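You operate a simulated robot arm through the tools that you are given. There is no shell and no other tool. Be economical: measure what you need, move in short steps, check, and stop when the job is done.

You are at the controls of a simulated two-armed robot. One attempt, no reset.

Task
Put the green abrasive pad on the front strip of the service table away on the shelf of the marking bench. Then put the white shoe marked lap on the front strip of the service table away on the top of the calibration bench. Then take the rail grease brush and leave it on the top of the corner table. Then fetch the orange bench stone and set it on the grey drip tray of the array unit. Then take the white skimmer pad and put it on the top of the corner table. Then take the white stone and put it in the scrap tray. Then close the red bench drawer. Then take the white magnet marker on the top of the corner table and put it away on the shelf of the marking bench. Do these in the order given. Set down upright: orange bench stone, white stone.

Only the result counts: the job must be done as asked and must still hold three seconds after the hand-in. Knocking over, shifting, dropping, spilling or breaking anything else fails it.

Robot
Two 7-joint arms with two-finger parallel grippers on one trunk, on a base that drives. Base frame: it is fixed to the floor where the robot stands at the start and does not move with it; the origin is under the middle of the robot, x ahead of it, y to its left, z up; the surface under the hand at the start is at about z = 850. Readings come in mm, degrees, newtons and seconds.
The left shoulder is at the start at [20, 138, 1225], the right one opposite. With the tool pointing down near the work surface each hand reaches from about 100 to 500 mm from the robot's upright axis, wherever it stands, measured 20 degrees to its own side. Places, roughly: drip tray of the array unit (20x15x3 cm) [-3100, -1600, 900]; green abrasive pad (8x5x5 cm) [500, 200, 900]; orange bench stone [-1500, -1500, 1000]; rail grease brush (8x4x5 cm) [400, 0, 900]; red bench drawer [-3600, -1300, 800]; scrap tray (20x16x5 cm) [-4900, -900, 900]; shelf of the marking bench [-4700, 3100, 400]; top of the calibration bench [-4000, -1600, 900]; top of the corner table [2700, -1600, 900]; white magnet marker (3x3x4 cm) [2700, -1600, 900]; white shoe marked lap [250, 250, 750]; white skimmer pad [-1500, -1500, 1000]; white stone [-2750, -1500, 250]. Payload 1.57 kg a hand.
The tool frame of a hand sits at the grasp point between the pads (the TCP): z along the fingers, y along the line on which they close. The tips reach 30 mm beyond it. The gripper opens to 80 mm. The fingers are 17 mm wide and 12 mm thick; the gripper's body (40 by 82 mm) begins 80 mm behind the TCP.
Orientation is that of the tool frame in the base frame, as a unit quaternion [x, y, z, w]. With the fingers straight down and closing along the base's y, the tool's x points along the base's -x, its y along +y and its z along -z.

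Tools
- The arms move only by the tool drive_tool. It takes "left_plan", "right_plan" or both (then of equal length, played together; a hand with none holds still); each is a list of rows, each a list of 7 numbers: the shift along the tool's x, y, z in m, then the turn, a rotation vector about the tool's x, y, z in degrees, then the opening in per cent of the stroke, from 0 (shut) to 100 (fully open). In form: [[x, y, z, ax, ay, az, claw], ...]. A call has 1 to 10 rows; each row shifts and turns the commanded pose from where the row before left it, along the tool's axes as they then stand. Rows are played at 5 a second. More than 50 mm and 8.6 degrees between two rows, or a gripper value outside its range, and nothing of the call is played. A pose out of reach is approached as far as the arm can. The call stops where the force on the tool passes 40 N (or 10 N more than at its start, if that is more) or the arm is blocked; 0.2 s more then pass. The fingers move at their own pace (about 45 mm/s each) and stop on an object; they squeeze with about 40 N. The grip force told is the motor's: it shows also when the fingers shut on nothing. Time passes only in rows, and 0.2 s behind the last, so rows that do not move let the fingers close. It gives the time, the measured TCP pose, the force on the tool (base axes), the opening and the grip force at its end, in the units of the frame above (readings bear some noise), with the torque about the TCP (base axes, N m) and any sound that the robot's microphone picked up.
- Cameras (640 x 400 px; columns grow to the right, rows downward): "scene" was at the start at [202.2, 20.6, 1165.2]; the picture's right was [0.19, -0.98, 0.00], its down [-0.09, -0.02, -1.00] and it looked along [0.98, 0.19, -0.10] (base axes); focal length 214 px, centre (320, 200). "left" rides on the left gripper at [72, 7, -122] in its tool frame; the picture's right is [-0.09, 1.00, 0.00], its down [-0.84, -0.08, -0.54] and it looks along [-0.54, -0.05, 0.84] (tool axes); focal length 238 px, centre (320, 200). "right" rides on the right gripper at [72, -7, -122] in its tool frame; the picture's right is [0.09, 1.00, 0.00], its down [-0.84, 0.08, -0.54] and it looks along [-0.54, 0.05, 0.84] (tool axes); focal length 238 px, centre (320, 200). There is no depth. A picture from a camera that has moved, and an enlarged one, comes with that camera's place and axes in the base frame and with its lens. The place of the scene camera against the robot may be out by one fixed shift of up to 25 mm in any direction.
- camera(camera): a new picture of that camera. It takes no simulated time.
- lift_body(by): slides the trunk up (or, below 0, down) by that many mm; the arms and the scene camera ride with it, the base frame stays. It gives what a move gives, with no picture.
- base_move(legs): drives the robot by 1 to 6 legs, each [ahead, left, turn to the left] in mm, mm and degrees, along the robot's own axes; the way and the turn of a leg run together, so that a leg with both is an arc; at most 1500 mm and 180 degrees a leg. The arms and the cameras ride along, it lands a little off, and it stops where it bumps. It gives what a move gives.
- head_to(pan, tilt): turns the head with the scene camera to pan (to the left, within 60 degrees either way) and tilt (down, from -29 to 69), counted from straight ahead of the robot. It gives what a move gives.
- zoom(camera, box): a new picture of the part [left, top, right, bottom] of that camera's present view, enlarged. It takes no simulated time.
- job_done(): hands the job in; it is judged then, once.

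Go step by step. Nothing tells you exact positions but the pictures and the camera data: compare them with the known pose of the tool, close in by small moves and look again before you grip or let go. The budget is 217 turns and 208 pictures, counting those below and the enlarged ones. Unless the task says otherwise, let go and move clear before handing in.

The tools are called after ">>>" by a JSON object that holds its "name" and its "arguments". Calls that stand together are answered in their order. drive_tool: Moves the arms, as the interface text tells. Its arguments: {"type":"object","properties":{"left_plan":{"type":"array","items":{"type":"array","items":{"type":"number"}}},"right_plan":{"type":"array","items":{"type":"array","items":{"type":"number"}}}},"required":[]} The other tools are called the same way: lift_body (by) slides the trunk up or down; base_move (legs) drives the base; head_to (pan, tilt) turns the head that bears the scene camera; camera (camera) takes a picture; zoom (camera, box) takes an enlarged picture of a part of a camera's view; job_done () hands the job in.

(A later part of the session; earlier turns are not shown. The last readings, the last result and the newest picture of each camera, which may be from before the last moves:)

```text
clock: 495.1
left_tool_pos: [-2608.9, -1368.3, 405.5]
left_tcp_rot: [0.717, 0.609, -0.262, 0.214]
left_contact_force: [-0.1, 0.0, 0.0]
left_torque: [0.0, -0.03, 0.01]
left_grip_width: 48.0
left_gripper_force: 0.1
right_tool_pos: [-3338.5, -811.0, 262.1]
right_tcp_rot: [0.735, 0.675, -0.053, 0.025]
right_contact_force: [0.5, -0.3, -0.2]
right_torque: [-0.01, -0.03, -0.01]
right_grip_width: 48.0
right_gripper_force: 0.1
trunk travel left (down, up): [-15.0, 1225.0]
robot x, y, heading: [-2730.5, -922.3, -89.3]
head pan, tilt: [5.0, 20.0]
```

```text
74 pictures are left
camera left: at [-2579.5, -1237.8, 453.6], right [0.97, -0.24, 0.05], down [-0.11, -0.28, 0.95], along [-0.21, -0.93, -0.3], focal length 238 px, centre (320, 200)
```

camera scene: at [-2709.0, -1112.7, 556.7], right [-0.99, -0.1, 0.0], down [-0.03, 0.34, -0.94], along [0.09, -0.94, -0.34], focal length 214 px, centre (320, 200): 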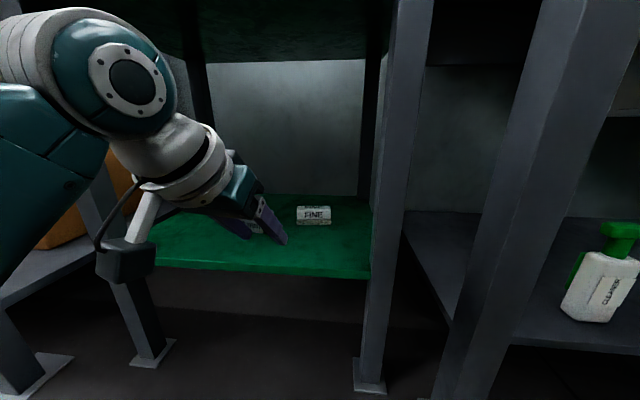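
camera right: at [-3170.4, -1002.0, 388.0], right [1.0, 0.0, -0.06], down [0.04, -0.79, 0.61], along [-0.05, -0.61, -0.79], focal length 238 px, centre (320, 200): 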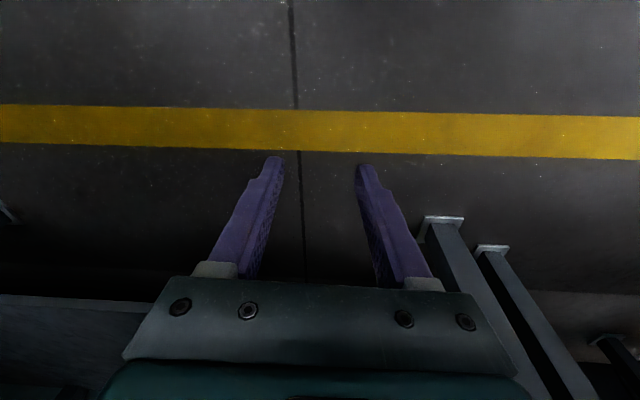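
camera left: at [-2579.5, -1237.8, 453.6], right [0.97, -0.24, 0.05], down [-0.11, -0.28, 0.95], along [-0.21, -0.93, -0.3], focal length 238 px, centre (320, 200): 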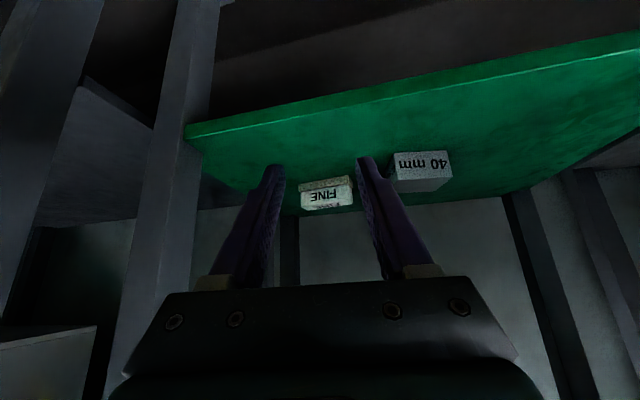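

Pitch works and reach looks fine. Align yaw with the stone, then advance to y≈−1062 and extend over the stone.

>>> {"name": "drive_tool", "arguments": {"left_plan": [[0, 0, 0, -4.16, 0, -4.95, 60], [0, 0, 0, -4.16, 0, -4.95, 60], [0, 0, 0, -4.16, 0, -4.95, 60], [0, 0, 0, 0, 0, 0, 60]]}}

>>> {"name": "base_move", "arguments": {"legs": [[138, -50, 0]]}}

>>> {"name": "drive_tool", "arguments": {"left_plan": [[-0.0314, 0, 0.0264, 0, 0, 0, 60], [-0.0314, 0, 0.0264, 0, 0, 0, 60], [0, 0, 0, 0, 0, 0, 60]]}}

>>> {"name": "camera", "arguments": {"camera": "left"}}

>>> {"name": "camera", "arguments": {"camera": "scene"}}

```text
clock: 496.1
left_tool_pos: [-2609.5, -1368.4, 407.0]
left_tcp_rot: [0.604, 0.722, -0.22, 0.256]
left_contact_force: [0.7, -0.4, 0.1]
left_torque: [-0.03, -0.03, 0.04]
left_grip_width: 48.0
left_gripper_force: 0.2
right_tool_pos: [-3337.4, -809.8, 261.0]
right_tcp_rot: [0.735, 0.676, -0.053, 0.024]
right_contact_force: [0.2, 0.2, -0.2]
right_torque: [-0.01, -0.01, -0.02]
right_grip_width: 48.0
right_gripper_force: 0.1
trunk travel left (down, up): [-15.0, 1225.0]
robot x, y, heading: [-2732.9, -919.1, -89.1]
head pan, tilt: [5.0, 20.0]
```

```text
clock: 497.5
left_tool_pos: [-2652.9, -1503.6, 405.6]
left_tcp_rot: [0.605, 0.722, -0.219, 0.254]
left_contact_force: [0.6, 0.3, 0.3]
left_torque: [-0.03, 0.01, -0.02]
left_grip_width: 47.9
left_gripper_force: 0.1
right_tool_pos: [-3385.5, -947.8, 260.2]
right_tcp_rot: [0.734, 0.676, -0.052, 0.024]
right_contact_force: [0.2, 0.7, 0.4]
right_torque: [-0.02, 0.05, -0.01]
right_grip_width: 48.0
right_gripper_force: 0.1
trunk travel left (down, up): [-15.0, 1225.0]
robot x, y, heading: [-2779.4, -1060.7, -88.9]
head pan, tilt: [5.0, 20.0]
```

```text
clock: 498.3
left_tool_pos: [-2641.0, -1588.8, 405.2]
left_tcp_rot: [0.605, 0.722, -0.22, 0.255]
left_contact_force: [0.1, 1.4, 0.2]
left_torque: [-0.01, 0.01, 0.0]
left_grip_width: 48.2
left_gripper_force: 0.0
right_tool_pos: [-3387.4, -951.2, 259.3]
right_tcp_rot: [0.733, 0.677, -0.052, 0.025]
right_contact_force: [0.2, -1.1, 0.6]
right_torque: [0.02, 0.01, -0.01]
right_grip_width: 48.2
right_gripper_force: 0.1
trunk travel left (down, up): [-15.0, 1225.0]
robot x, y, heading: [-2783.4, -1065.5, -89.0]
head pan, tilt: [5.0, 20.0]
```

```text
73 pictures are left
camera left: at [-2658.2, -1455.2, 453.0], right [0.99, 0.1, 0.05], down [-0.01, -0.31, 0.95], along [0.11, -0.94, -0.31], focal length 238 px, centre (320, 200)
```

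left: 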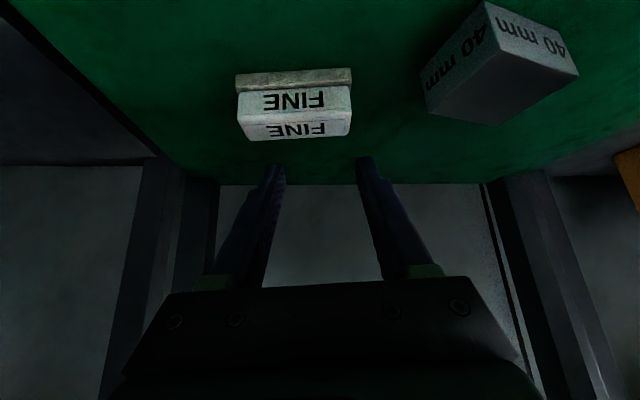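

```text
72 pictures are left
camera scene: at [-2756.2, -1252.2, 556.6], right [-0.99, -0.1, 0.0], down [-0.04, 0.34, -0.94], along [0.1, -0.93, -0.34], focal length 214 px, centre (320, 200)
```

scene: 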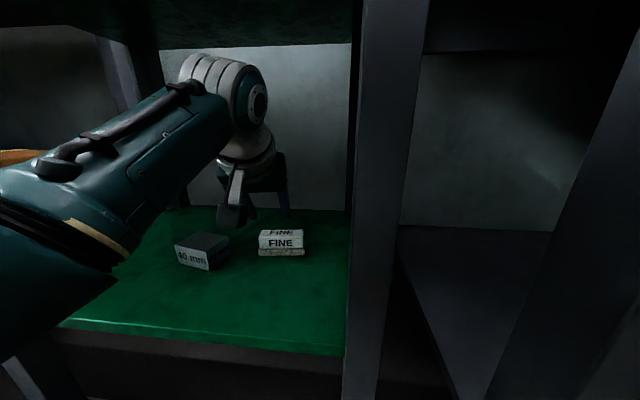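

The stone's centre is about (−2656,−1603) and pulling at its top might tip it. Better: push its right end low with closed fingertips so it turns lengthwise toward me, then grip it with the pitched hand. First retreat, shift right and lower.

>>> {"name": "drive_tool", "arguments": {"left_plan": [[0.0268, 0, -0.0225, 0, 0, 0, 0], [0.0268, 0, -0.0225, 0, 0, 0, 0], [0, -0.036, 0, 0, 0, 0, 0], [0.0193, 0, 0.023, 0, 0, 0, 0], [0.008, 0, 0.0095, 0, 0, 0, 0], [0.0026, 0, 0.0031, 0, 0, 0, 0], [0.0026, 0, 0.0031, 0, 0, 0, 0], [0, 0, 0, 0, 0, 0, 0]]}}

>>> {"name": "camera", "arguments": {"camera": "left"}}

>>> {"name": "camera", "arguments": {"camera": "scene"}}

```text
clock: 500.1
left_tool_pos: [-2687.6, -1526.6, 355.4]
left_tcp_rot: [0.604, 0.723, -0.219, 0.255]
left_contact_force: [0.1, 0.5, -0.5]
left_torque: [0.04, 0.04, 0.0]
left_grip_width: 0.0
left_gripper_force: 21.3
right_tool_pos: [-3385.8, -951.5, 260.4]
right_tcp_rot: [0.734, 0.676, -0.053, 0.025]
right_contact_force: [0.9, 0.4, 0.3]
right_torque: [-0.01, -0.01, 0.0]
right_grip_width: 48.1
right_gripper_force: 0.1
trunk travel left (down, up): [-15.0, 1225.0]
robot x, y, heading: [-2777.5, -1061.0, -89.0]
head pan, tilt: [5.0, 20.0]
```

```text
71 pictures are left
camera left: at [-2704.5, -1392.8, 404.5], right [0.99, 0.1, 0.05], down [-0.02, -0.31, 0.95], along [0.11, -0.94, -0.31], focal length 238 px, centre (320, 200)
```

left: 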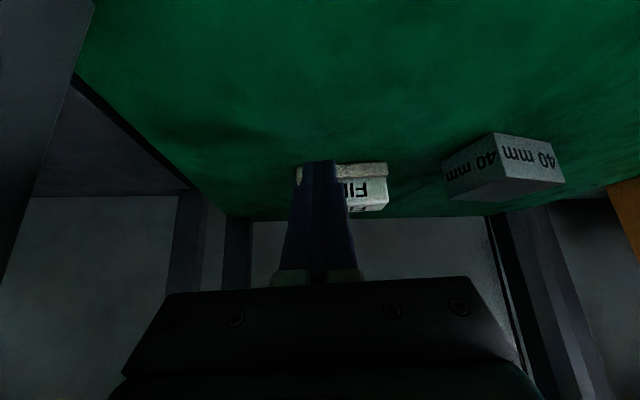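

```text
70 pictures are left
camera scene: at [-2755.7, -1252.5, 556.6], right [-0.99, -0.1, 0.0], down [-0.04, 0.34, -0.94], along [0.1, -0.93, -0.34], focal length 214 px, centre (320, 200)
```

scene: 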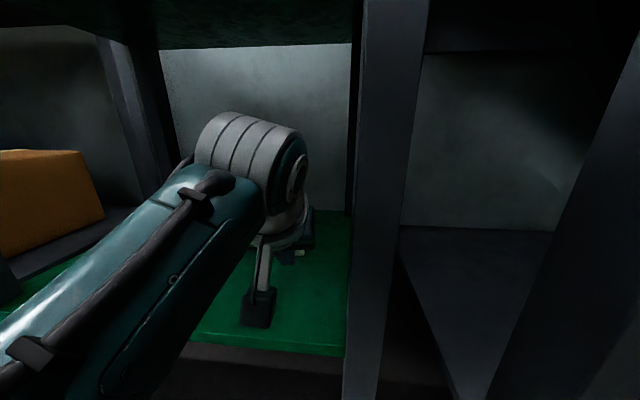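

Fingertips face the stone's right end. Lower a touch and push forward slowly.

>>> {"name": "drive_tool", "arguments": {"left_plan": [[0.0035, -0.006, 0.004, 0, 0, 0, 0], [-0.0153, -0.0034, 0.0129, 0, 0, 0, 0], [-0.0153, -0.0034, 0.0129, 0, 0, 0, 0], [-0.0123, -0.0027, 0.0103, 0, 0, 0, 0], [-0.0123, -0.0027, 0.0103, 0, 0, 0, 0], [0, 0, 0, 0, 0, 0, 0]]}}

>>> {"name": "camera", "arguments": {"camera": "left"}}

```text
clock: 501.5
left_tool_pos: [-2692.7, -1598.6, 349.0]
left_tcp_rot: [0.604, 0.722, -0.22, 0.255]
left_contact_force: [-0.1, -0.1, -0.8]
left_torque: [0.04, -0.01, 0.01]
left_grip_width: 0.0
left_gripper_force: 21.4
right_tool_pos: [-3386.9, -951.0, 260.9]
right_tcp_rot: [0.734, 0.677, -0.052, 0.025]
right_contact_force: [0.8, 0.4, -0.5]
right_torque: [0.02, 0.04, 0.0]
right_grip_width: 47.8
right_gripper_force: 0.1
trunk travel left (down, up): [-15.0, 1225.0]
robot x, y, heading: [-2779.5, -1062.1, -88.9]
head pan, tilt: [5.0, 20.0]
```

```text
69 pictures are left
camera left: at [-2709.0, -1465.4, 397.4], right [0.99, 0.1, 0.05], down [-0.02, -0.31, 0.95], along [0.11, -0.94, -0.31], focal length 238 px, centre (320, 200)
```

left: 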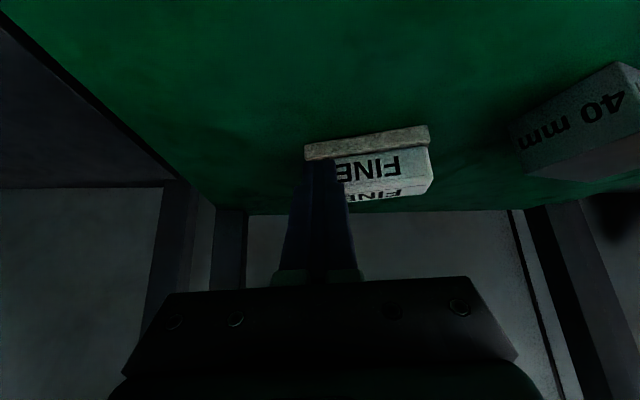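

The stone is turning. Continue pushing ~50 mm.

>>> {"name": "drive_tool", "arguments": {"left_plan": [[-0.0092, -0.002, 0.0077, 0, 0, 0, 0], [-0.0092, -0.002, 0.0077, 0, 0, 0, 0], [-0.0092, -0.002, 0.0077, 0, 0, 0, 0], [-0.0092, -0.002, 0.0077, 0, 0, 0, 0], [0, 0, 0, 0, 0, 0, 0]]}}

>>> {"name": "camera", "arguments": {"camera": "left"}}

```text
clock: 502.7
left_tool_pos: [-2693.2, -1634.3, 348.3]
left_tcp_rot: [0.604, 0.722, -0.22, 0.256]
left_contact_force: [0.1, -0.8, 0.2]
left_torque: [-0.01, 0.0, -0.02]
left_grip_width: 0.0
left_gripper_force: 21.3
left hand out of reach, approached as far as the arm can: row 4
right_tool_pos: [-3386.7, -952.1, 260.8]
right_tcp_rot: [0.734, 0.677, -0.053, 0.025]
right_contact_force: [0.5, -0.8, -0.5]
right_torque: [-0.01, 0.04, -0.02]
right_grip_width: 48.1
right_gripper_force: 0.1
trunk travel left (down, up): [-15.0, 1225.0]
robot x, y, heading: [-2777.0, -1062.0, -89.1]
head pan, tilt: [5.0, 20.0]
```

```text
68 pictures are left
camera left: at [-2708.6, -1501.5, 396.6], right [0.99, 0.1, 0.05], down [-0.01, -0.31, 0.95], along [0.11, -0.94, -0.31], focal length 238 px, centre (320, 200)
```

left: 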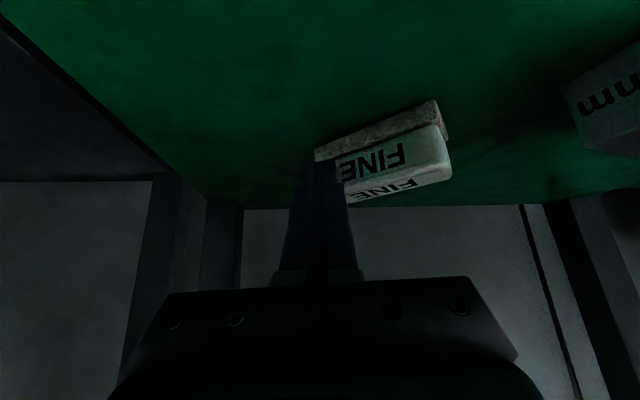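

Stone's long axis is now ≈41° — good enough to grip with the hand coming in diagonally. Turning the robot ~16° right will also swing the shoulder guard clear. Retreat first.

>>> {"name": "drive_tool", "arguments": {"left_plan": [[0.0306, 0, -0.0257, 0, 0, 0, 0], [0.0306, 0, -0.0257, 0, 0, 0, 0], [-0.0257, 0, -0.0306, 0, 0, 0, 0], [-0.01, 0, -0.012, 0, 0, 0, 0]]}}

>>> {"name": "base_move", "arguments": {"legs": [[-150, 0, 0], [0, 0, -16]]}}

>>> {"name": "drive_tool", "arguments": {"left_plan": [[0, 0, 0, 4.6, 0, 5.5, 75], [0, 0, 0, 4.6, 0, 5.5, 75], [0, 0, 0, 4.6, 0, 5.5, 75], [0, 0, 0, 4.6, 0, 5.5, 75], [0, 0, 0, 4.6, 0, 5.5, 75], [0, 0, 0, 4.6, 0, 5.5, 75], [0, 0, 0, 0, 0, 0, 75]]}}

>>> {"name": "camera", "arguments": {"camera": "scene"}}

>>> {"name": "camera", "arguments": {"camera": "left"}}

```text
clock: 503.0
left_tool_pos: [-2692.0, -1615.3, 328.5]
left_tcp_rot: [0.619, 0.717, -0.194, 0.253]
left_contact_force: [0.0, -3.2, 3.9]
left_torque: [0.45, 0.07, 0.01]
left_grip_width: 0.0
left_gripper_force: 21.2
right_tool_pos: [-3385.5, -953.4, 260.4]
right_tcp_rot: [0.734, 0.677, -0.054, 0.025]
right_contact_force: [-0.1, -0.4, -0.1]
right_torque: [0.0, -0.02, 0.01]
right_grip_width: 48.1
right_gripper_force: 0.0
trunk travel left (down, up): [-15.0, 1225.0]
robot x, y, heading: [-2777.8, -1062.2, -88.9]
head pan, tilt: [5.0, 20.0]
stopped in row 1 (left hand): the force on the tool passed its limit at 247 N (the readings are from after the stop); the commanded pose is now the measured one
```

```text
clock: 504.6
left_tool_pos: [-2697.8, -1464.3, 330.0]
left_tcp_rot: [0.621, 0.717, -0.19, 0.253]
left_contact_force: [-0.9, -0.3, -0.6]
left_torque: [0.02, -0.02, -0.02]
left_grip_width: 0.1
left_gripper_force: 21.6
right_tool_pos: [-3388.9, -798.3, 261.0]
right_tcp_rot: [0.735, 0.675, -0.053, 0.024]
right_contact_force: [0.6, -0.6, 0.1]
right_torque: [-0.02, 0.03, 0.0]
right_grip_width: 47.9
right_gripper_force: 0.0
trunk travel left (down, up): [-15.0, 1225.0]
robot x, y, heading: [-2784.0, -916.2, -89.2]
head pan, tilt: [5.0, 20.0]
stopped in leg 2: the force on the tool passed its limit at 53 N (the readings are from after the stop); the commanded pose is now the measured one
```

```text
clock: 506.2
left_tool_pos: [-2696.7, -1464.2, 329.9]
left_tcp_rot: [0.839, 0.447, -0.275, 0.144]
left_contact_force: [2.2, 6.2, 8.3]
left_torque: [-0.06, -0.28, 0.08]
left_grip_width: 59.4
left_gripper_force: 0.0
right_tool_pos: [-3386.5, -797.7, 259.5]
right_tcp_rot: [0.735, 0.675, -0.053, 0.025]
right_contact_force: [-0.2, 0.8, 0.0]
right_torque: [0.02, -0.03, -0.02]
right_grip_width: 48.1
right_gripper_force: 0.0
trunk travel left (down, up): [-15.0, 1225.0]
robot x, y, heading: [-2783.5, -913.9, -89.5]
head pan, tilt: [5.0, 20.0]
```

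```text
67 pictures are left
camera scene: at [-2758.2, -1101.7, 556.6], right [-1.0, -0.1, 0.0], down [-0.03, 0.34, -0.94], along [0.09, -0.93, -0.34], focal length 214 px, centre (320, 200)
```

scene: 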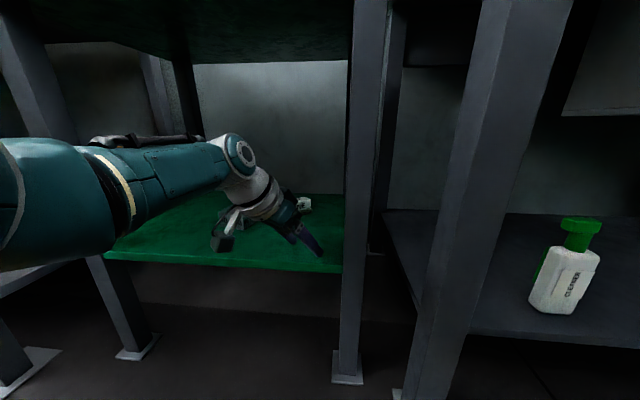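

```text
66 pictures are left
camera left: at [-2617.6, -1358.3, 385.1], right [0.78, -0.62, 0.05], down [-0.26, -0.26, 0.93], along [-0.56, -0.74, -0.36], focal length 238 px, centre (320, 200)
```

left: 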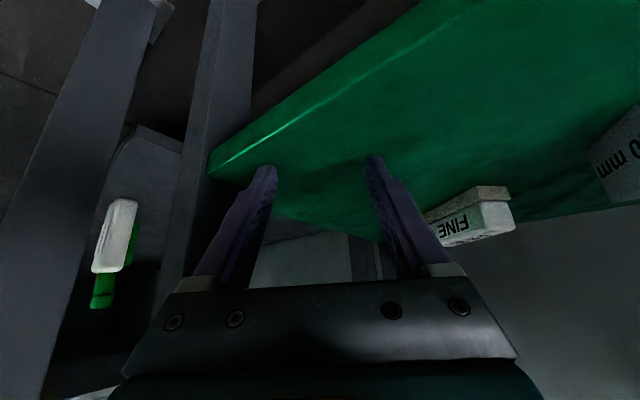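

Tips are touching the shelf lightly. Raise 45 mm, back off more, then turn.

>>> {"name": "drive_tool", "arguments": {"left_plan": [[-0.0129, 0, -0.0153, 0, 0, 0, 75], [-0.0161, 0, -0.0191, 0, 0, 0, 75], [0, 0, 0, 0, 0, 0, 75]]}}

>>> {"name": "base_move", "arguments": {"legs": [[-100, 60, 0], [0, 0, -16]]}}

>>> {"name": "camera", "arguments": {"camera": "left"}}

>>> {"name": "camera", "arguments": {"camera": "scene"}}

```text
clock: 507.0
left_tool_pos: [-2697.9, -1464.8, 373.7]
left_tcp_rot: [0.839, 0.447, -0.275, 0.144]
left_contact_force: [0.9, 0.1, 0.2]
left_torque: [0.0, -0.01, 0.0]
left_grip_width: 59.9
left_gripper_force: 0.1
right_tool_pos: [-3389.2, -799.6, 261.4]
right_tcp_rot: [0.736, 0.675, -0.053, 0.025]
right_contact_force: [0.1, 0.7, -0.2]
right_torque: [0.01, 0.0, -0.03]
right_grip_width: 47.9
right_gripper_force: 0.0
trunk travel left (down, up): [-15.0, 1225.0]
robot x, y, heading: [-2781.4, -913.8, -89.2]
head pan, tilt: [5.0, 20.0]
```

```text
clock: 509.2
left_tool_pos: [-2789.2, -1368.1, 372.9]
left_tcp_rot: [0.892, 0.33, -0.291, 0.105]
left_contact_force: [0.0, 0.0, -0.2]
left_torque: [0.03, 0.0, 0.0]
left_grip_width: 60.1
left_gripper_force: 0.1
right_tool_pos: [-3275.8, -540.5, 260.5]
right_tcp_rot: [0.819, 0.57, -0.057, 0.018]
right_contact_force: [-0.7, 0.2, -0.1]
right_torque: [0.0, 0.0, 0.01]
right_grip_width: 48.0
right_gripper_force: 0.0
trunk travel left (down, up): [-15.0, 1225.0]
robot x, y, heading: [-2726.1, -811.2, -105.0]
head pan, tilt: [5.0, 20.0]
```

```text
65 pictures are left
camera left: at [-2686.2, -1287.7, 429.0], right [0.59, -0.81, 0.05], down [-0.32, -0.18, 0.93], along [-0.74, -0.57, -0.36], focal length 238 px, centre (320, 200)
```

left: 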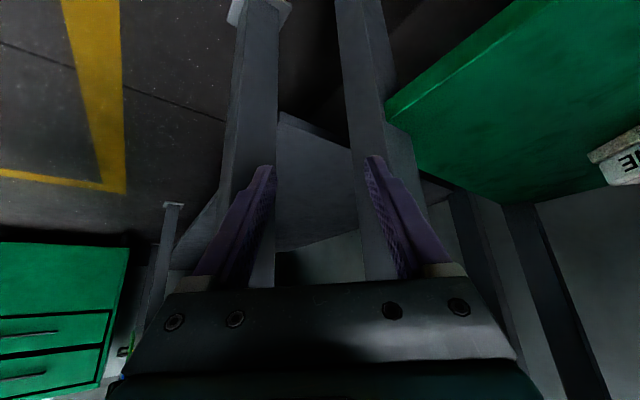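

```text
64 pictures are left
camera scene: at [-2751.7, -998.7, 556.7], right [-0.99, 0.17, 0.0], down [0.06, 0.34, -0.94], along [-0.16, -0.93, -0.34], focal length 214 px, centre (320, 200)
```

scene: 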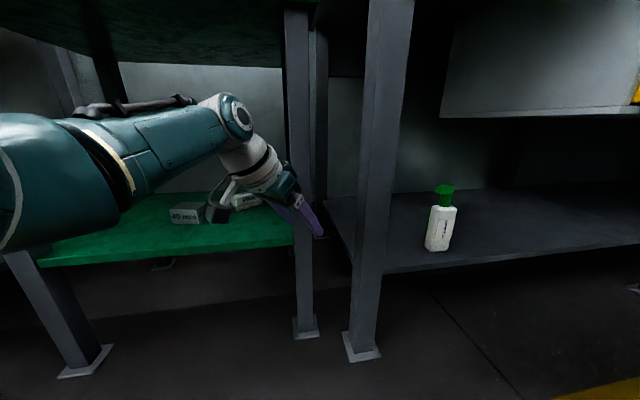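

Tool heading is right (−139°). Raise a bit, slide left clear of the leg, then go in.

>>> {"name": "drive_tool", "arguments": {"left_plan": [[-0.0141, 0, -0.0178, 0, 0, 0, 75], [0, 0, 0, 0, 0, 0, 75]]}}

>>> {"name": "base_move", "arguments": {"legs": [[-35, 132, 0], [145, 39, 0]]}}

>>> {"name": "camera", "arguments": {"camera": "left"}}

>>> {"name": "head_to", "arguments": {"pan": 25, "tilt": 15}}

>>> {"name": "camera", "arguments": {"camera": "scene"}}

```text
clock: 509.8
left_tool_pos: [-2790.5, -1369.3, 394.3]
left_tcp_rot: [0.892, 0.329, -0.292, 0.104]
left_contact_force: [0.3, 0.8, 0.4]
left_torque: [0.02, 0.02, -0.01]
left_grip_width: 60.2
left_gripper_force: 0.1
right_tool_pos: [-3276.6, -539.7, 261.9]
right_tcp_rot: [0.82, 0.57, -0.055, 0.017]
right_contact_force: [-0.2, -0.3, 0.1]
right_torque: [0.02, 0.02, 0.02]
right_grip_width: 48.2
right_gripper_force: 0.1
trunk travel left (down, up): [-15.0, 1225.0]
robot x, y, heading: [-2723.7, -812.1, -104.9]
head pan, tilt: [5.0, 20.0]
```

```text
clock: 512.0
left_tool_pos: [-2658.2, -1516.3, 393.9]
left_tcp_rot: [0.893, 0.329, -0.291, 0.103]
left_contact_force: [0.1, 0.1, 0.5]
left_torque: [0.0, -0.01, -0.02]
left_grip_width: 60.0
left_gripper_force: 0.2
right_tool_pos: [-3142.8, -686.3, 261.5]
right_tcp_rot: [0.821, 0.568, -0.056, 0.016]
right_contact_force: [0.4, 0.7, -0.1]
right_torque: [-0.01, 0.0, 0.0]
right_grip_width: 48.0
right_gripper_force: 0.0
trunk travel left (down, up): [-15.0, 1225.0]
robot x, y, heading: [-2589.2, -966.1, -105.1]
head pan, tilt: [5.0, 20.0]
```

```text
63 pictures are left
camera left: at [-2554.7, -1436.5, 450.4], right [0.59, -0.81, 0.05], down [-0.32, -0.18, 0.93], along [-0.74, -0.56, -0.36], focal length 238 px, centre (320, 200)
```

left: 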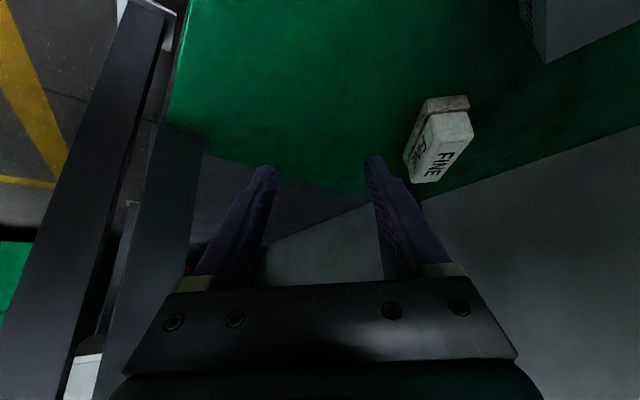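

```text
clock: 512.9
left_tool_pos: [-2658.1, -1519.7, 396.6]
left_tcp_rot: [0.892, 0.329, -0.292, 0.105]
left_contact_force: [0.7, -0.2, 0.5]
left_torque: [0.02, 0.03, -0.01]
left_grip_width: 59.9
left_gripper_force: 0.1
right_tool_pos: [-3143.2, -689.2, 261.2]
right_tcp_rot: [0.821, 0.568, -0.056, 0.018]
right_contact_force: [-0.3, -1.1, -0.4]
right_torque: [-0.01, -0.02, -0.01]
right_grip_width: 47.9
right_gripper_force: 0.1
trunk travel left (down, up): [-15.0, 1225.0]
robot x, y, heading: [-2587.4, -962.7, -105.0]
head pan, tilt: [25.0, 15.0]
```

```text
62 pictures are left
camera scene: at [-2587.2, -1149.2, 564.9], right [-0.98, -0.17, 0.0], down [-0.04, 0.25, -0.97], along [0.17, -0.95, -0.26], focal length 214 px, centre (320, 200)
```

scene: 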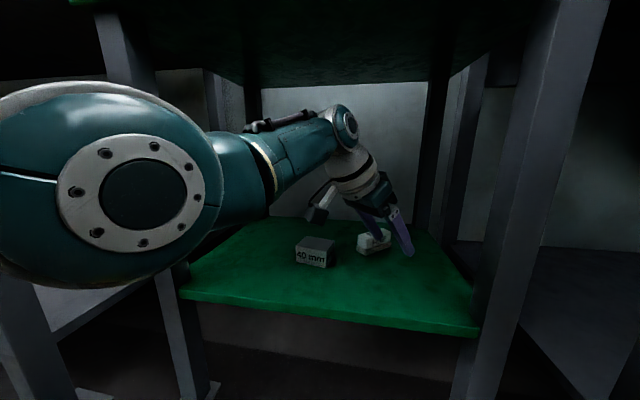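

>>> {"name": "zoom", "arguments": {"camera": "left", "box": [360, 70, 520, 210]}}

```text
2.86 times, centred on (440, 140) of left
camera zoom: at [-2554.6, -1440.2, 451.6], right [0.59, -0.81, 0.05], down [-0.32, -0.18, 0.93], along [-0.74, -0.56, -0.36], focal length 681 px, centre (-23, 371)
```

zoom: 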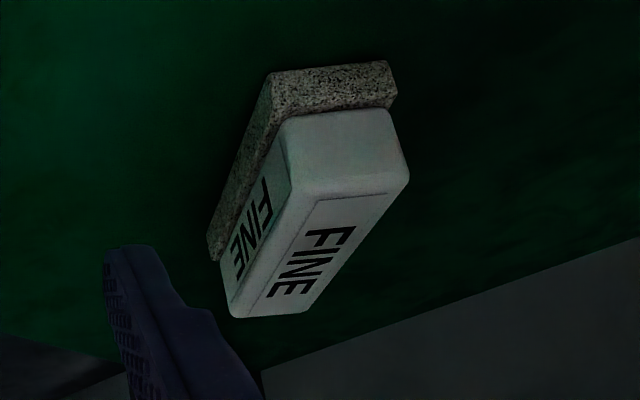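

Stone centre ≈(−2646,−1651), axis 41.5°, top z≈342, shelf ≈302. Move in above it.

>>> {"name": "base_move", "arguments": {"legs": [[114, 49, 0]]}}

>>> {"name": "camera", "arguments": {"camera": "left"}}

```text
clock: 514.2
left_tool_pos: [-2641.5, -1627.4, 390.8]
left_tcp_rot: [0.892, 0.331, -0.29, 0.101]
left_contact_force: [0.8, -0.7, 0.1]
left_torque: [-0.01, 0.04, 0.0]
left_grip_width: 60.1
left_gripper_force: 0.2
right_tool_pos: [-3128.0, -796.6, 265.0]
right_tcp_rot: [0.819, 0.57, -0.053, 0.014]
right_contact_force: [0.3, 0.0, -0.1]
right_torque: [0.01, 0.01, 0.02]
right_grip_width: 47.9
right_gripper_force: 0.1
trunk travel left (down, up): [-15.0, 1225.0]
robot x, y, heading: [-2570.6, -1086.3, -104.9]
head pan, tilt: [25.0, 15.0]
stopped in leg 1: the robot was blocked; the commanded pose is now the measured one
```

```text
60 pictures are left
camera left: at [-2537.7, -1547.3, 447.2], right [0.59, -0.81, 0.04], down [-0.32, -0.19, 0.93], along [-0.74, -0.56, -0.37], focal length 238 px, centre (320, 200)
```

left: 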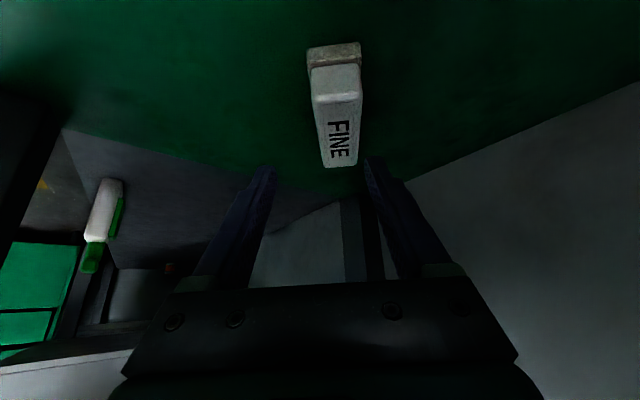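

Blocked again slightly (guard vs green top probably); I'll ease back 10 mm and finish with the arm: shift sideways, forward, then down.

>>> {"name": "base_move", "arguments": {"legs": [[-12, 0, 0]]}}

>>> {"name": "drive_tool", "arguments": {"left_plan": [[0, 0.02, 0, 0, 0, 0, 75], [-0.0194, 0, 0.0141, 0, 0, 0, 75], [0, 0, 0, 0, 0, 0, 75]]}}

>>> {"name": "camera", "arguments": {"camera": "left"}}

```text
clock: 515.0
left_tool_pos: [-2637.4, -1629.5, 394.3]
left_tcp_rot: [0.891, 0.33, -0.292, 0.104]
left_contact_force: [-1.0, -0.5, -0.8]
left_torque: [-0.02, 0.01, -0.01]
left_grip_width: 60.1
left_gripper_force: 0.1
right_tool_pos: [-3124.2, -799.4, 262.6]
right_tcp_rot: [0.82, 0.569, -0.056, 0.017]
right_contact_force: [0.3, -0.1, 1.1]
right_torque: [0.01, -0.04, 0.0]
right_grip_width: 48.6
right_gripper_force: 0.1
trunk travel left (down, up): [-15.0, 1225.0]
robot x, y, heading: [-2567.7, -1070.4, -104.9]
head pan, tilt: [25.0, 15.0]
```

```text
clock: 515.8
left_tool_pos: [-2631.6, -1652.1, 395.6]
left_tcp_rot: [0.892, 0.33, -0.292, 0.105]
left_contact_force: [-0.4, -0.7, 1.0]
left_torque: [-0.04, 0.0, -0.01]
left_grip_width: 60.0
left_gripper_force: 0.1
left hand out of reach, approached as far as the arm can: row 2
right_tool_pos: [-3123.3, -799.6, 260.7]
right_tcp_rot: [0.821, 0.569, -0.055, 0.017]
right_contact_force: [-0.4, 0.7, 0.3]
right_torque: [0.04, -0.02, 0.0]
right_grip_width: 47.9
right_gripper_force: 0.1
trunk travel left (down, up): [-15.0, 1225.0]
robot x, y, heading: [-2571.9, -1077.0, -105.0]
head pan, tilt: [25.0, 15.0]
```

```text
59 pictures are left
camera left: at [-2527.8, -1571.8, 451.4], right [0.59, -0.81, 0.05], down [-0.32, -0.18, 0.93], along [-0.74, -0.57, -0.36], focal length 238 px, centre (320, 200)
```

left: 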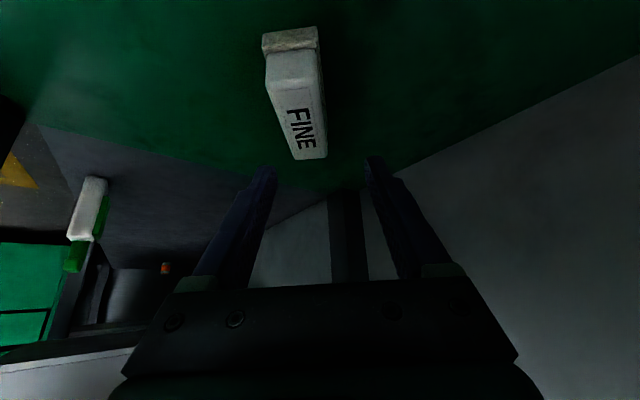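

Slide the base slightly to centre the stone, then descend.

>>> {"name": "base_move", "arguments": {"legs": [[5, -11, 0]]}}

>>> {"name": "drive_tool", "arguments": {"left_plan": [[0, -0.004, 0, 0, 0, 0, 75], [0.0118, 0, 0.0162, 0, 0, 0, 75], [0.0118, 0, 0.0162, 0, 0, 0, 75], [0, 0, 0, 0, 0, 0, 75]]}}

>>> {"name": "camera", "arguments": {"camera": "left"}}

```text
clock: 516.5
left_tool_pos: [-2642.1, -1652.0, 394.4]
left_tcp_rot: [0.892, 0.331, -0.29, 0.104]
left_contact_force: [0.2, -0.3, -0.2]
left_torque: [0.0, -0.02, -0.02]
left_grip_width: 60.0
left_gripper_force: 0.1
right_tool_pos: [-3132.8, -800.5, 261.0]
right_tcp_rot: [0.82, 0.57, -0.055, 0.016]
right_contact_force: [1.6, 0.1, -0.7]
right_torque: [0.01, 0.03, -0.02]
right_grip_width: 47.9
right_gripper_force: 0.1
trunk travel left (down, up): [-15.0, 1225.0]
robot x, y, heading: [-2579.6, -1074.2, -105.0]
head pan, tilt: [25.0, 15.0]
```

```text
clock: 517.5
left_tool_pos: [-2642.8, -1641.5, 355.2]
left_tcp_rot: [0.892, 0.331, -0.29, 0.105]
left_contact_force: [-0.3, 0.0, -0.2]
left_torque: [-0.01, 0.01, 0.01]
left_grip_width: 60.1
left_gripper_force: 0.0
left hand out of reach, approached as far as the arm can: row 3
right_tool_pos: [-3134.1, -799.1, 261.8]
right_tcp_rot: [0.82, 0.57, -0.056, 0.017]
right_contact_force: [0.5, 0.2, 0.3]
right_torque: [0.01, 0.0, 0.03]
right_grip_width: 48.1
right_gripper_force: 0.0
trunk travel left (down, up): [-15.0, 1225.0]
robot x, y, heading: [-2577.3, -1075.5, -105.0]
head pan, tilt: [25.0, 15.0]
```

```text
58 pictures are left
camera left: at [-2540.1, -1562.1, 410.7], right [0.59, -0.81, 0.05], down [-0.32, -0.18, 0.93], along [-0.74, -0.56, -0.36], focal length 238 px, centre (320, 200)
```

left: 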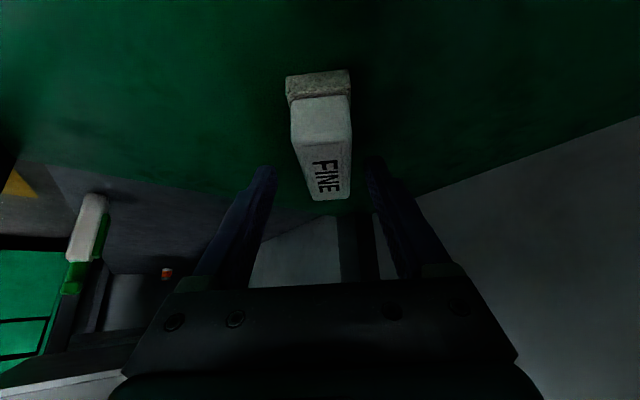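

Stone lies centred between the fingers. Lower the last 14 mm with the trunk and close.

>>> {"name": "lift_body", "arguments": {"by": -14}}

>>> {"name": "drive_tool", "arguments": {"left_plan": [[0, 0, 0, 0, 0, 0, 0], [0, 0, 0, 0, 0, 0, 0], [0, 0, 0, 0, 0, 0, 0], [0, 0, 0, 0, 0, 0, 0], [0, 0, 0, 0, 0, 0, 0]]}}

>>> {"name": "camera", "arguments": {"camera": "left"}}

```text
clock: 518.1
left_tool_pos: [-2645.0, -1642.6, 341.0]
left_tcp_rot: [0.892, 0.33, -0.291, 0.103]
left_contact_force: [-1.0, -0.1, -0.4]
left_torque: [0.01, 0.01, 0.01]
left_grip_width: 60.0
left_gripper_force: 0.1
right_tool_pos: [-3134.8, -800.0, 247.7]
right_tcp_rot: [0.82, 0.57, -0.055, 0.017]
right_contact_force: [0.5, 0.1, 0.4]
right_torque: [0.0, 0.06, 0.0]
right_grip_width: 48.1
right_gripper_force: 0.1
trunk travel left (down, up): [-1.0, 1239.0]
robot x, y, heading: [-2580.4, -1069.7, -104.7]
head pan, tilt: [25.0, 15.0]
```

```text
clock: 519.4
left_tool_pos: [-2644.3, -1642.7, 340.5]
left_tcp_rot: [0.892, 0.33, -0.29, 0.104]
left_contact_force: [0.7, -0.7, 1.3]
left_torque: [-0.01, 0.0, 0.01]
left_grip_width: 34.0
left_gripper_force: 39.8
right_tool_pos: [-3133.9, -800.9, 247.5]
right_tcp_rot: [0.82, 0.569, -0.055, 0.017]
right_contact_force: [0.0, 0.4, 1.0]
right_torque: [0.03, 0.01, -0.01]
right_grip_width: 48.1
right_gripper_force: 0.0
trunk travel left (down, up): [-1.0, 1239.0]
robot x, y, heading: [-2578.9, -1075.3, -105.0]
head pan, tilt: [25.0, 15.0]
```

```text
57 pictures are left
camera left: at [-2540.9, -1562.1, 396.9], right [0.59, -0.81, 0.05], down [-0.32, -0.18, 0.93], along [-0.74, -0.56, -0.36], focal length 238 px, centre (320, 200)
```

left: 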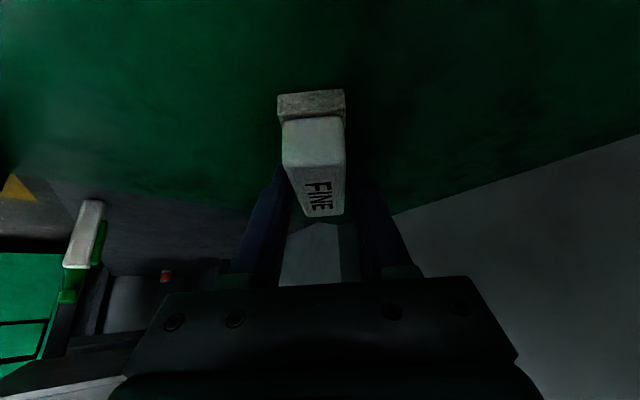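

Gripped (34 mm). Lift 40 mm with the trunk and back straight out.

>>> {"name": "lift_body", "arguments": {"by": 40}}

>>> {"name": "base_move", "arguments": {"legs": [[-386, -104, 0]]}}

>>> {"name": "camera", "arguments": {"camera": "left"}}

>>> {"name": "camera", "arguments": {"camera": "scene"}}

```text
clock: 520.2
left_tool_pos: [-2642.9, -1641.9, 380.4]
left_tcp_rot: [0.892, 0.33, -0.292, 0.104]
left_contact_force: [0.4, -0.3, -2.2]
left_torque: [0.01, -0.01, -0.04]
left_grip_width: 34.0
left_gripper_force: 40.3
right_tool_pos: [-3134.4, -799.6, 287.7]
right_tcp_rot: [0.82, 0.569, -0.055, 0.017]
right_contact_force: [0.4, -0.2, 0.4]
right_torque: [0.01, -0.02, 0.0]
right_grip_width: 47.8
right_gripper_force: 0.1
trunk travel left (down, up): [-41.0, 1199.0]
robot x, y, heading: [-2581.0, -1074.8, -104.7]
head pan, tilt: [25.0, 15.0]
```

```text
clock: 522.7
left_tool_pos: [-2649.1, -1238.0, 382.0]
left_tcp_rot: [0.893, 0.327, -0.291, 0.104]
left_contact_force: [-0.3, -0.2, -1.7]
left_torque: [0.0, 0.0, 0.02]
left_grip_width: 34.5
left_gripper_force: 39.6
right_tool_pos: [-3132.9, -391.5, 287.5]
right_tcp_rot: [0.822, 0.566, -0.056, 0.017]
right_contact_force: [0.6, 0.6, 0.2]
right_torque: [-0.01, -0.01, -0.04]
right_grip_width: 47.9
right_gripper_force: 0.1
trunk travel left (down, up): [-41.0, 1199.0]
robot x, y, heading: [-2580.3, -665.9, -105.4]
head pan, tilt: [25.0, 15.0]
```

```text
56 pictures are left
camera left: at [-2545.1, -1157.8, 438.0], right [0.58, -0.81, 0.05], down [-0.32, -0.17, 0.93], along [-0.74, -0.56, -0.36], focal length 238 px, centre (320, 200)
```

left: 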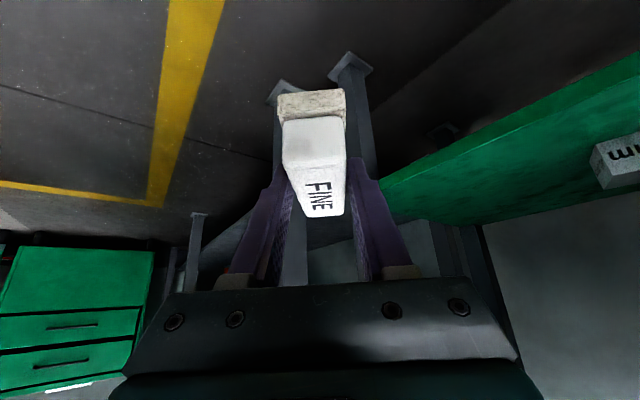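

```text
55 pictures are left
camera scene: at [-2579.4, -853.8, 590.9], right [-0.99, -0.17, 0.0], down [-0.04, 0.25, -0.97], along [0.16, -0.95, -0.26], focal length 214 px, centre (320, 200)
```

scene: 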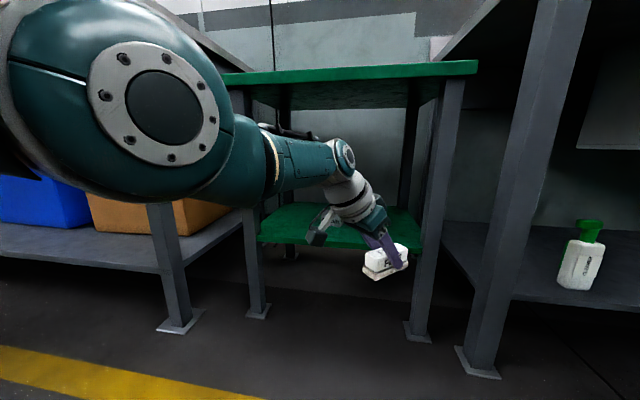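

Stone is out. Raise the trunk, tuck the right hand in, and drive to the green cabinet with the scrap tray.

>>> {"name": "lift_body", "arguments": {"by": 400}}

>>> {"name": "lift_body", "arguments": {"by": 280}}

>>> {"name": "drive_tool", "arguments": {"right_plan": [[-0.03, 0.03, 0, 0, 0, 0, 60], [-0.03, 0.03, 0, 0, 0, 0, 60], [-0.03, 0.03, 0, 0, 0, 0, 60], [-0.03, 0.03, 0, 0, 0, 0, 60], [-0.03, 0.03, 0, 0, 0, 0, 60], [-0.03, 0.03, 0, 0, 0, 0, 60], [-0.03, 0.03, 0, 0, 0, 0, 60], [-0.03, 0.03, 0, 0, 0, 0, 60], [-0.03, 0.03, 0, 0, 0, 0, 60], [-0.03, 0.03, 0, 0, 0, 0, 60]]}}

>>> {"name": "base_move", "arguments": {"legs": [[0, 0, -74.6], [1150, 120, 0]]}}

>>> {"name": "head_to", "arguments": {"pan": 0, "tilt": 30}}

>>> {"name": "camera", "arguments": {"camera": "scene"}}

```text
clock: 526.5
left_tool_pos: [-2648.2, -1236.1, 782.4]
left_tcp_rot: [0.893, 0.326, -0.291, 0.103]
left_contact_force: [0.7, 0.5, -2.5]
left_torque: [0.0, 0.02, -0.01]
left_grip_width: 34.0
left_gripper_force: 39.8
right_tool_pos: [-3132.8, -389.7, 686.6]
right_tcp_rot: [0.821, 0.567, -0.056, 0.017]
right_contact_force: [0.5, -0.8, -0.8]
right_torque: [0.02, -0.01, -0.01]
right_grip_width: 48.1
right_gripper_force: 0.1
trunk travel left (down, up): [-441.0, 799.0]
robot x, y, heading: [-2578.6, -662.4, -105.2]
head pan, tilt: [25.0, 15.0]
```

```text
clock: 529.4
left_tool_pos: [-2649.6, -1236.2, 1061.5]
left_tcp_rot: [0.893, 0.327, -0.291, 0.103]
left_contact_force: [0.4, 0.0, -1.7]
left_torque: [0.0, -0.01, -0.01]
left_grip_width: 34.0
left_gripper_force: 39.7
right_tool_pos: [-3132.4, -389.1, 966.4]
right_tcp_rot: [0.822, 0.567, -0.056, 0.016]
right_contact_force: [-0.4, 0.2, 0.6]
right_torque: [0.04, 0.0, 0.02]
right_grip_width: 48.2
right_gripper_force: 0.0
trunk travel left (down, up): [-721.0, 519.0]
robot x, y, heading: [-2582.0, -668.7, -105.5]
head pan, tilt: [25.0, 15.0]
```

```text
clock: 531.6
left_tool_pos: [-2648.9, -1235.0, 1062.0]
left_tcp_rot: [0.893, 0.327, -0.291, 0.103]
left_contact_force: [-0.1, -0.7, -1.1]
left_torque: [0.01, -0.03, 0.0]
left_grip_width: 34.4
left_gripper_force: 40.2
right_tool_pos: [-2957.2, -774.9, 990.5]
right_tcp_rot: [0.823, 0.566, -0.055, 0.017]
right_contact_force: [-0.2, 0.2, 1.6]
right_torque: [-0.03, 0.02, 0.02]
right_grip_width: 48.0
right_gripper_force: 0.0
trunk travel left (down, up): [-721.0, 519.0]
robot x, y, heading: [-2579.6, -665.1, -105.4]
head pan, tilt: [25.0, 15.0]
```

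```text
clock: 540.5
left_tool_pos: [-4278.0, -898.7, 1061.1]
left_tcp_rot: [0.909, -0.278, -0.295, -0.094]
left_contact_force: [-0.6, 0.0, -2.6]
left_torque: [-0.03, -0.05, 0.01]
left_grip_width: 34.3
left_gripper_force: 40.5
right_tool_pos: [-3918.4, -476.0, 990.8]
right_tcp_rot: [0.997, -0.044, -0.054, -0.019]
right_contact_force: [1.6, -0.5, -0.3]
right_torque: [0.04, -0.01, -0.01]
right_grip_width: 47.8
right_gripper_force: 0.1
trunk travel left (down, up): [-721.0, 519.0]
robot x, y, heading: [-3718.2, -814.7, -179.4]
head pan, tilt: [25.0, 15.0]
```

```text
clock: 541.4
left_tool_pos: [-4279.0, -898.9, 1060.3]
left_tcp_rot: [0.909, -0.279, -0.295, -0.094]
left_contact_force: [-0.3, 0.0, -2.0]
left_torque: [-0.02, 0.0, 0.04]
left_grip_width: 34.0
left_gripper_force: 39.8
right_tool_pos: [-3919.3, -477.5, 989.2]
right_tcp_rot: [0.997, -0.045, -0.054, -0.019]
right_contact_force: [-0.3, 0.6, 0.2]
right_torque: [0.0, -0.07, 0.0]
right_grip_width: 48.1
right_gripper_force: 0.1
trunk travel left (down, up): [-721.0, 519.0]
robot x, y, heading: [-3715.4, -811.4, -179.6]
head pan, tilt: [0.0, 30.0]
```

```text
54 pictures are left
camera scene: at [-3890.7, -809.5, 1246.6], right [-0.01, 1.0, 0.0], down [0.5, 0.0, -0.87], along [-0.87, -0.01, -0.5], focal length 214 px, centre (320, 200)
```

scene: 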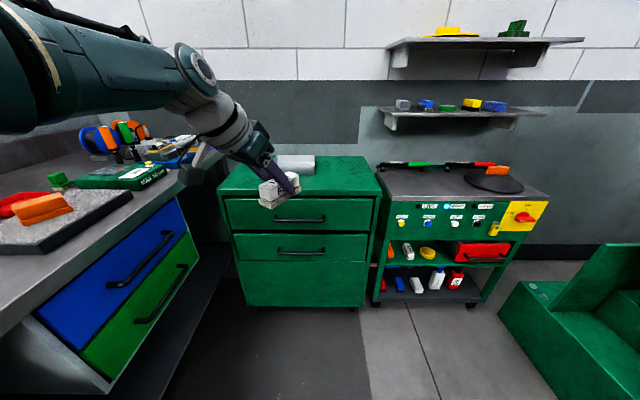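

The tray triangulates to (−4820,−924, ~895). Approach most of the way and use the wrist camera.

>>> {"name": "base_move", "arguments": {"legs": [[455, 25, 0]]}}

>>> {"name": "camera", "arguments": {"camera": "left"}}

>>> {"name": "camera", "arguments": {"camera": "scene"}}

```text
clock: 544.2
left_tool_pos: [-4735.2, -920.6, 1061.6]
left_tcp_rot: [0.908, -0.282, -0.295, -0.094]
left_contact_force: [-0.3, 0.5, -2.8]
left_torque: [-0.01, -0.04, -0.01]
left_grip_width: 34.2
left_gripper_force: 39.6
right_tool_pos: [-4370.0, -501.5, 989.0]
right_tcp_rot: [0.997, -0.049, -0.054, -0.02]
right_contact_force: [0.4, 0.4, 0.2]
right_torque: [-0.03, -0.01, -0.01]
right_grip_width: 48.0
right_gripper_force: 0.0
trunk travel left (down, up): [-721.0, 519.0]
robot x, y, heading: [-4168.7, -834.9, 179.9]
head pan, tilt: [0.0, 30.0]
```

```text
53 pictures are left
camera left: at [-4632.2, -999.6, 1117.2], right [-0.63, -0.78, 0.05], down [-0.25, 0.26, 0.93], along [-0.74, 0.57, -0.36], focal length 238 px, centre (320, 200)
```

left: 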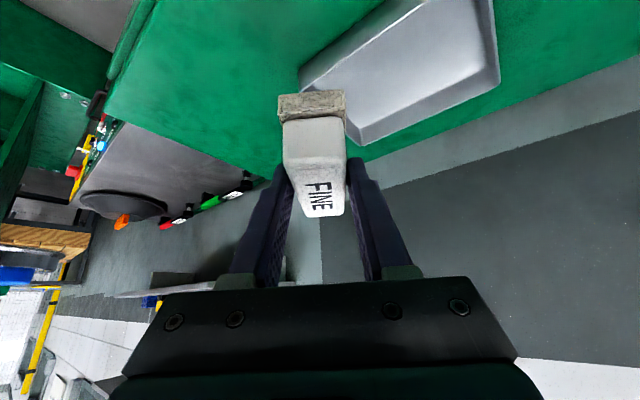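

```text
52 pictures are left
camera scene: at [-4346.3, -834.3, 1246.6], right [0.0, 1.0, 0.0], down [0.5, 0.0, -0.87], along [-0.87, 0.0, -0.5], focal length 214 px, centre (320, 200)
```

scene: 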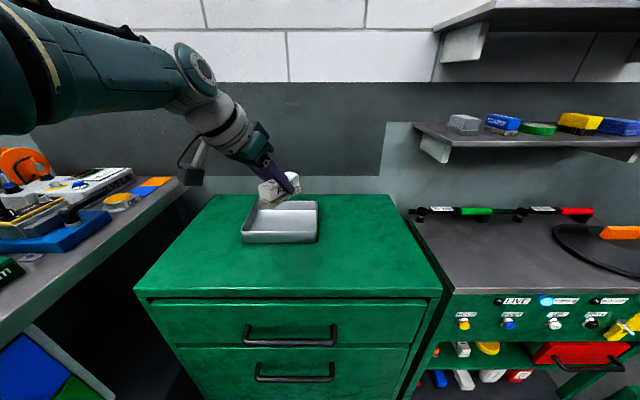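

Tray centre ≈(−4867,−950). Move so the stone is centred over it and take a check view.

>>> {"name": "base_move", "arguments": {"legs": [[124, 34, 0]]}}

>>> {"name": "lift_body", "arguments": {"by": -80}}

>>> {"name": "camera", "arguments": {"camera": "left"}}

>>> {"name": "camera", "arguments": {"camera": "scene"}}

```text
clock: 545.5
left_tool_pos: [-4858.3, -956.3, 1061.7]
left_tcp_rot: [0.909, -0.281, -0.294, -0.095]
left_contact_force: [0.2, 0.7, -1.9]
left_torque: [0.01, -0.01, -0.02]
left_grip_width: 34.2
left_gripper_force: 40.1
right_tool_pos: [-4494.8, -534.8, 990.5]
right_tcp_rot: [0.997, -0.048, -0.054, -0.02]
right_contact_force: [-0.2, -0.8, 0.2]
right_torque: [0.02, -0.05, 0.01]
right_grip_width: 47.8
right_gripper_force: 0.0
trunk travel left (down, up): [-721.0, 519.0]
robot x, y, heading: [-4295.3, -871.2, -179.6]
head pan, tilt: [0.0, 30.0]
```

```text
clock: 546.6
left_tool_pos: [-4857.5, -955.6, 981.4]
left_tcp_rot: [0.909, -0.281, -0.294, -0.094]
left_contact_force: [0.2, -0.4, -2.8]
left_torque: [-0.01, -0.04, -0.01]
left_grip_width: 34.1
left_gripper_force: 40.0
right_tool_pos: [-4496.6, -535.8, 909.0]
right_tcp_rot: [0.997, -0.048, -0.054, -0.02]
right_contact_force: [-0.2, 0.4, 0.4]
right_torque: [-0.03, 0.0, -0.05]
right_grip_width: 48.4
right_gripper_force: 0.1
trunk travel left (down, up): [-641.0, 599.0]
robot x, y, heading: [-4292.8, -870.6, -180.0]
head pan, tilt: [0.0, 30.0]
```

```text
51 pictures are left
camera left: at [-4755.3, -1034.4, 1037.1], right [-0.63, -0.78, 0.05], down [-0.26, 0.26, 0.93], along [-0.74, 0.57, -0.36], focal length 238 px, centre (320, 200)
```

left: 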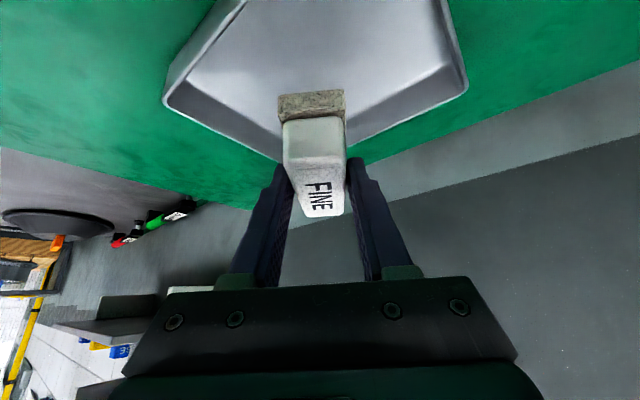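

```text
50 pictures are left
camera scene: at [-4469.9, -868.3, 1166.6], right [0.0, 1.0, 0.0], down [0.5, 0.0, -0.87], along [-0.87, 0.0, -0.5], focal length 214 px, centre (320, 200)
```

scene: 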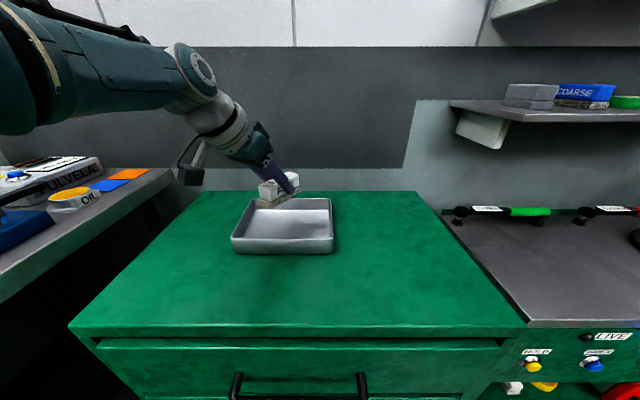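

Centred over the tray. Lower with the trunk, then fine steps to contact.

>>> {"name": "lift_body", "arguments": {"by": -75}}

>>> {"name": "camera", "arguments": {"camera": "left"}}

>>> {"name": "drive_tool", "arguments": {"left_plan": [[0.0018, 0, 0.0024, 0, 0, 0, 0], [0.0018, 0, 0.0024, 0, 0, 0, 0], [0.0018, 0, 0.0024, 0, 0, 0, 0], [0.0018, 0, 0.0024, 0, 0, 0, 0], [0.0018, 0, 0.0024, 0, 0, 0, 0], [0.0018, 0, 0.0024, 0, 0, 0, 0], [0.0018, 0, 0.0024, 0, 0, 0, 0], [0.0018, 0, 0.0024, 0, 0, 0, 0]]}}

```text
clock: 547.8
left_tool_pos: [-4858.2, -956.5, 905.9]
left_tcp_rot: [0.909, -0.282, -0.293, -0.094]
left_contact_force: [0.0, -0.1, -1.2]
left_torque: [0.0, -0.01, -0.03]
left_grip_width: 34.2
left_gripper_force: 40.2
right_tool_pos: [-4495.4, -535.0, 834.9]
right_tcp_rot: [0.997, -0.048, -0.054, -0.02]
right_contact_force: [-0.6, 0.0, 0.8]
right_torque: [0.01, 0.0, 0.0]
right_grip_width: 47.9
right_gripper_force: 0.1
trunk travel left (down, up): [-566.0, 674.0]
robot x, y, heading: [-4288.2, -870.0, -179.8]
head pan, tilt: [0.0, 30.0]
```

```text
49 pictures are left
camera left: at [-4755.3, -1034.3, 962.1], right [-0.63, -0.78, 0.05], down [-0.26, 0.26, 0.93], along [-0.74, 0.57, -0.36], focal length 238 px, centre (320, 200)
```

left: 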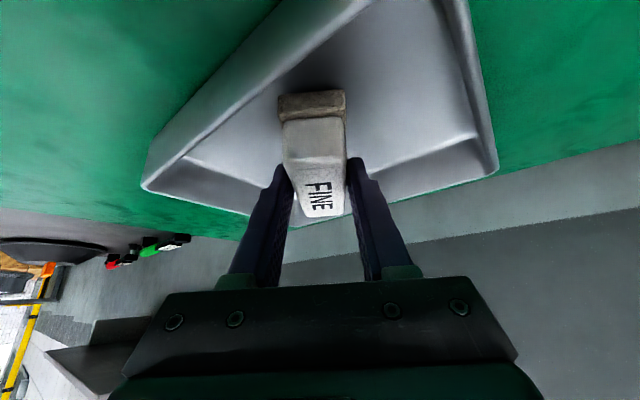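

```text
clock: 549.4
left_tool_pos: [-4858.5, -956.9, 894.4]
left_tcp_rot: [0.906, -0.28, -0.302, -0.093]
left_contact_force: [3.3, -1.0, 10.4]
left_torque: [-0.3, -0.51, 0.02]
left_grip_width: 34.3
left_gripper_force: 40.0
left hand out of reach, approached as far as the arm can: row 5
right_tool_pos: [-4495.9, -537.3, 834.7]
right_tcp_rot: [0.997, -0.047, -0.055, -0.019]
right_contact_force: [-0.7, 0.5, -0.4]
right_torque: [-0.01, -0.01, 0.02]
right_grip_width: 47.9
right_gripper_force: 0.0
trunk travel left (down, up): [-566.0, 674.0]
robot x, y, heading: [-4291.2, -869.3, -179.8]
head pan, tilt: [0.0, 30.0]
stopped in row 8 (left hand): the force on the tool passed its limit at 43 N (the readings are from after the stop); the commanded pose is now the measured one
```

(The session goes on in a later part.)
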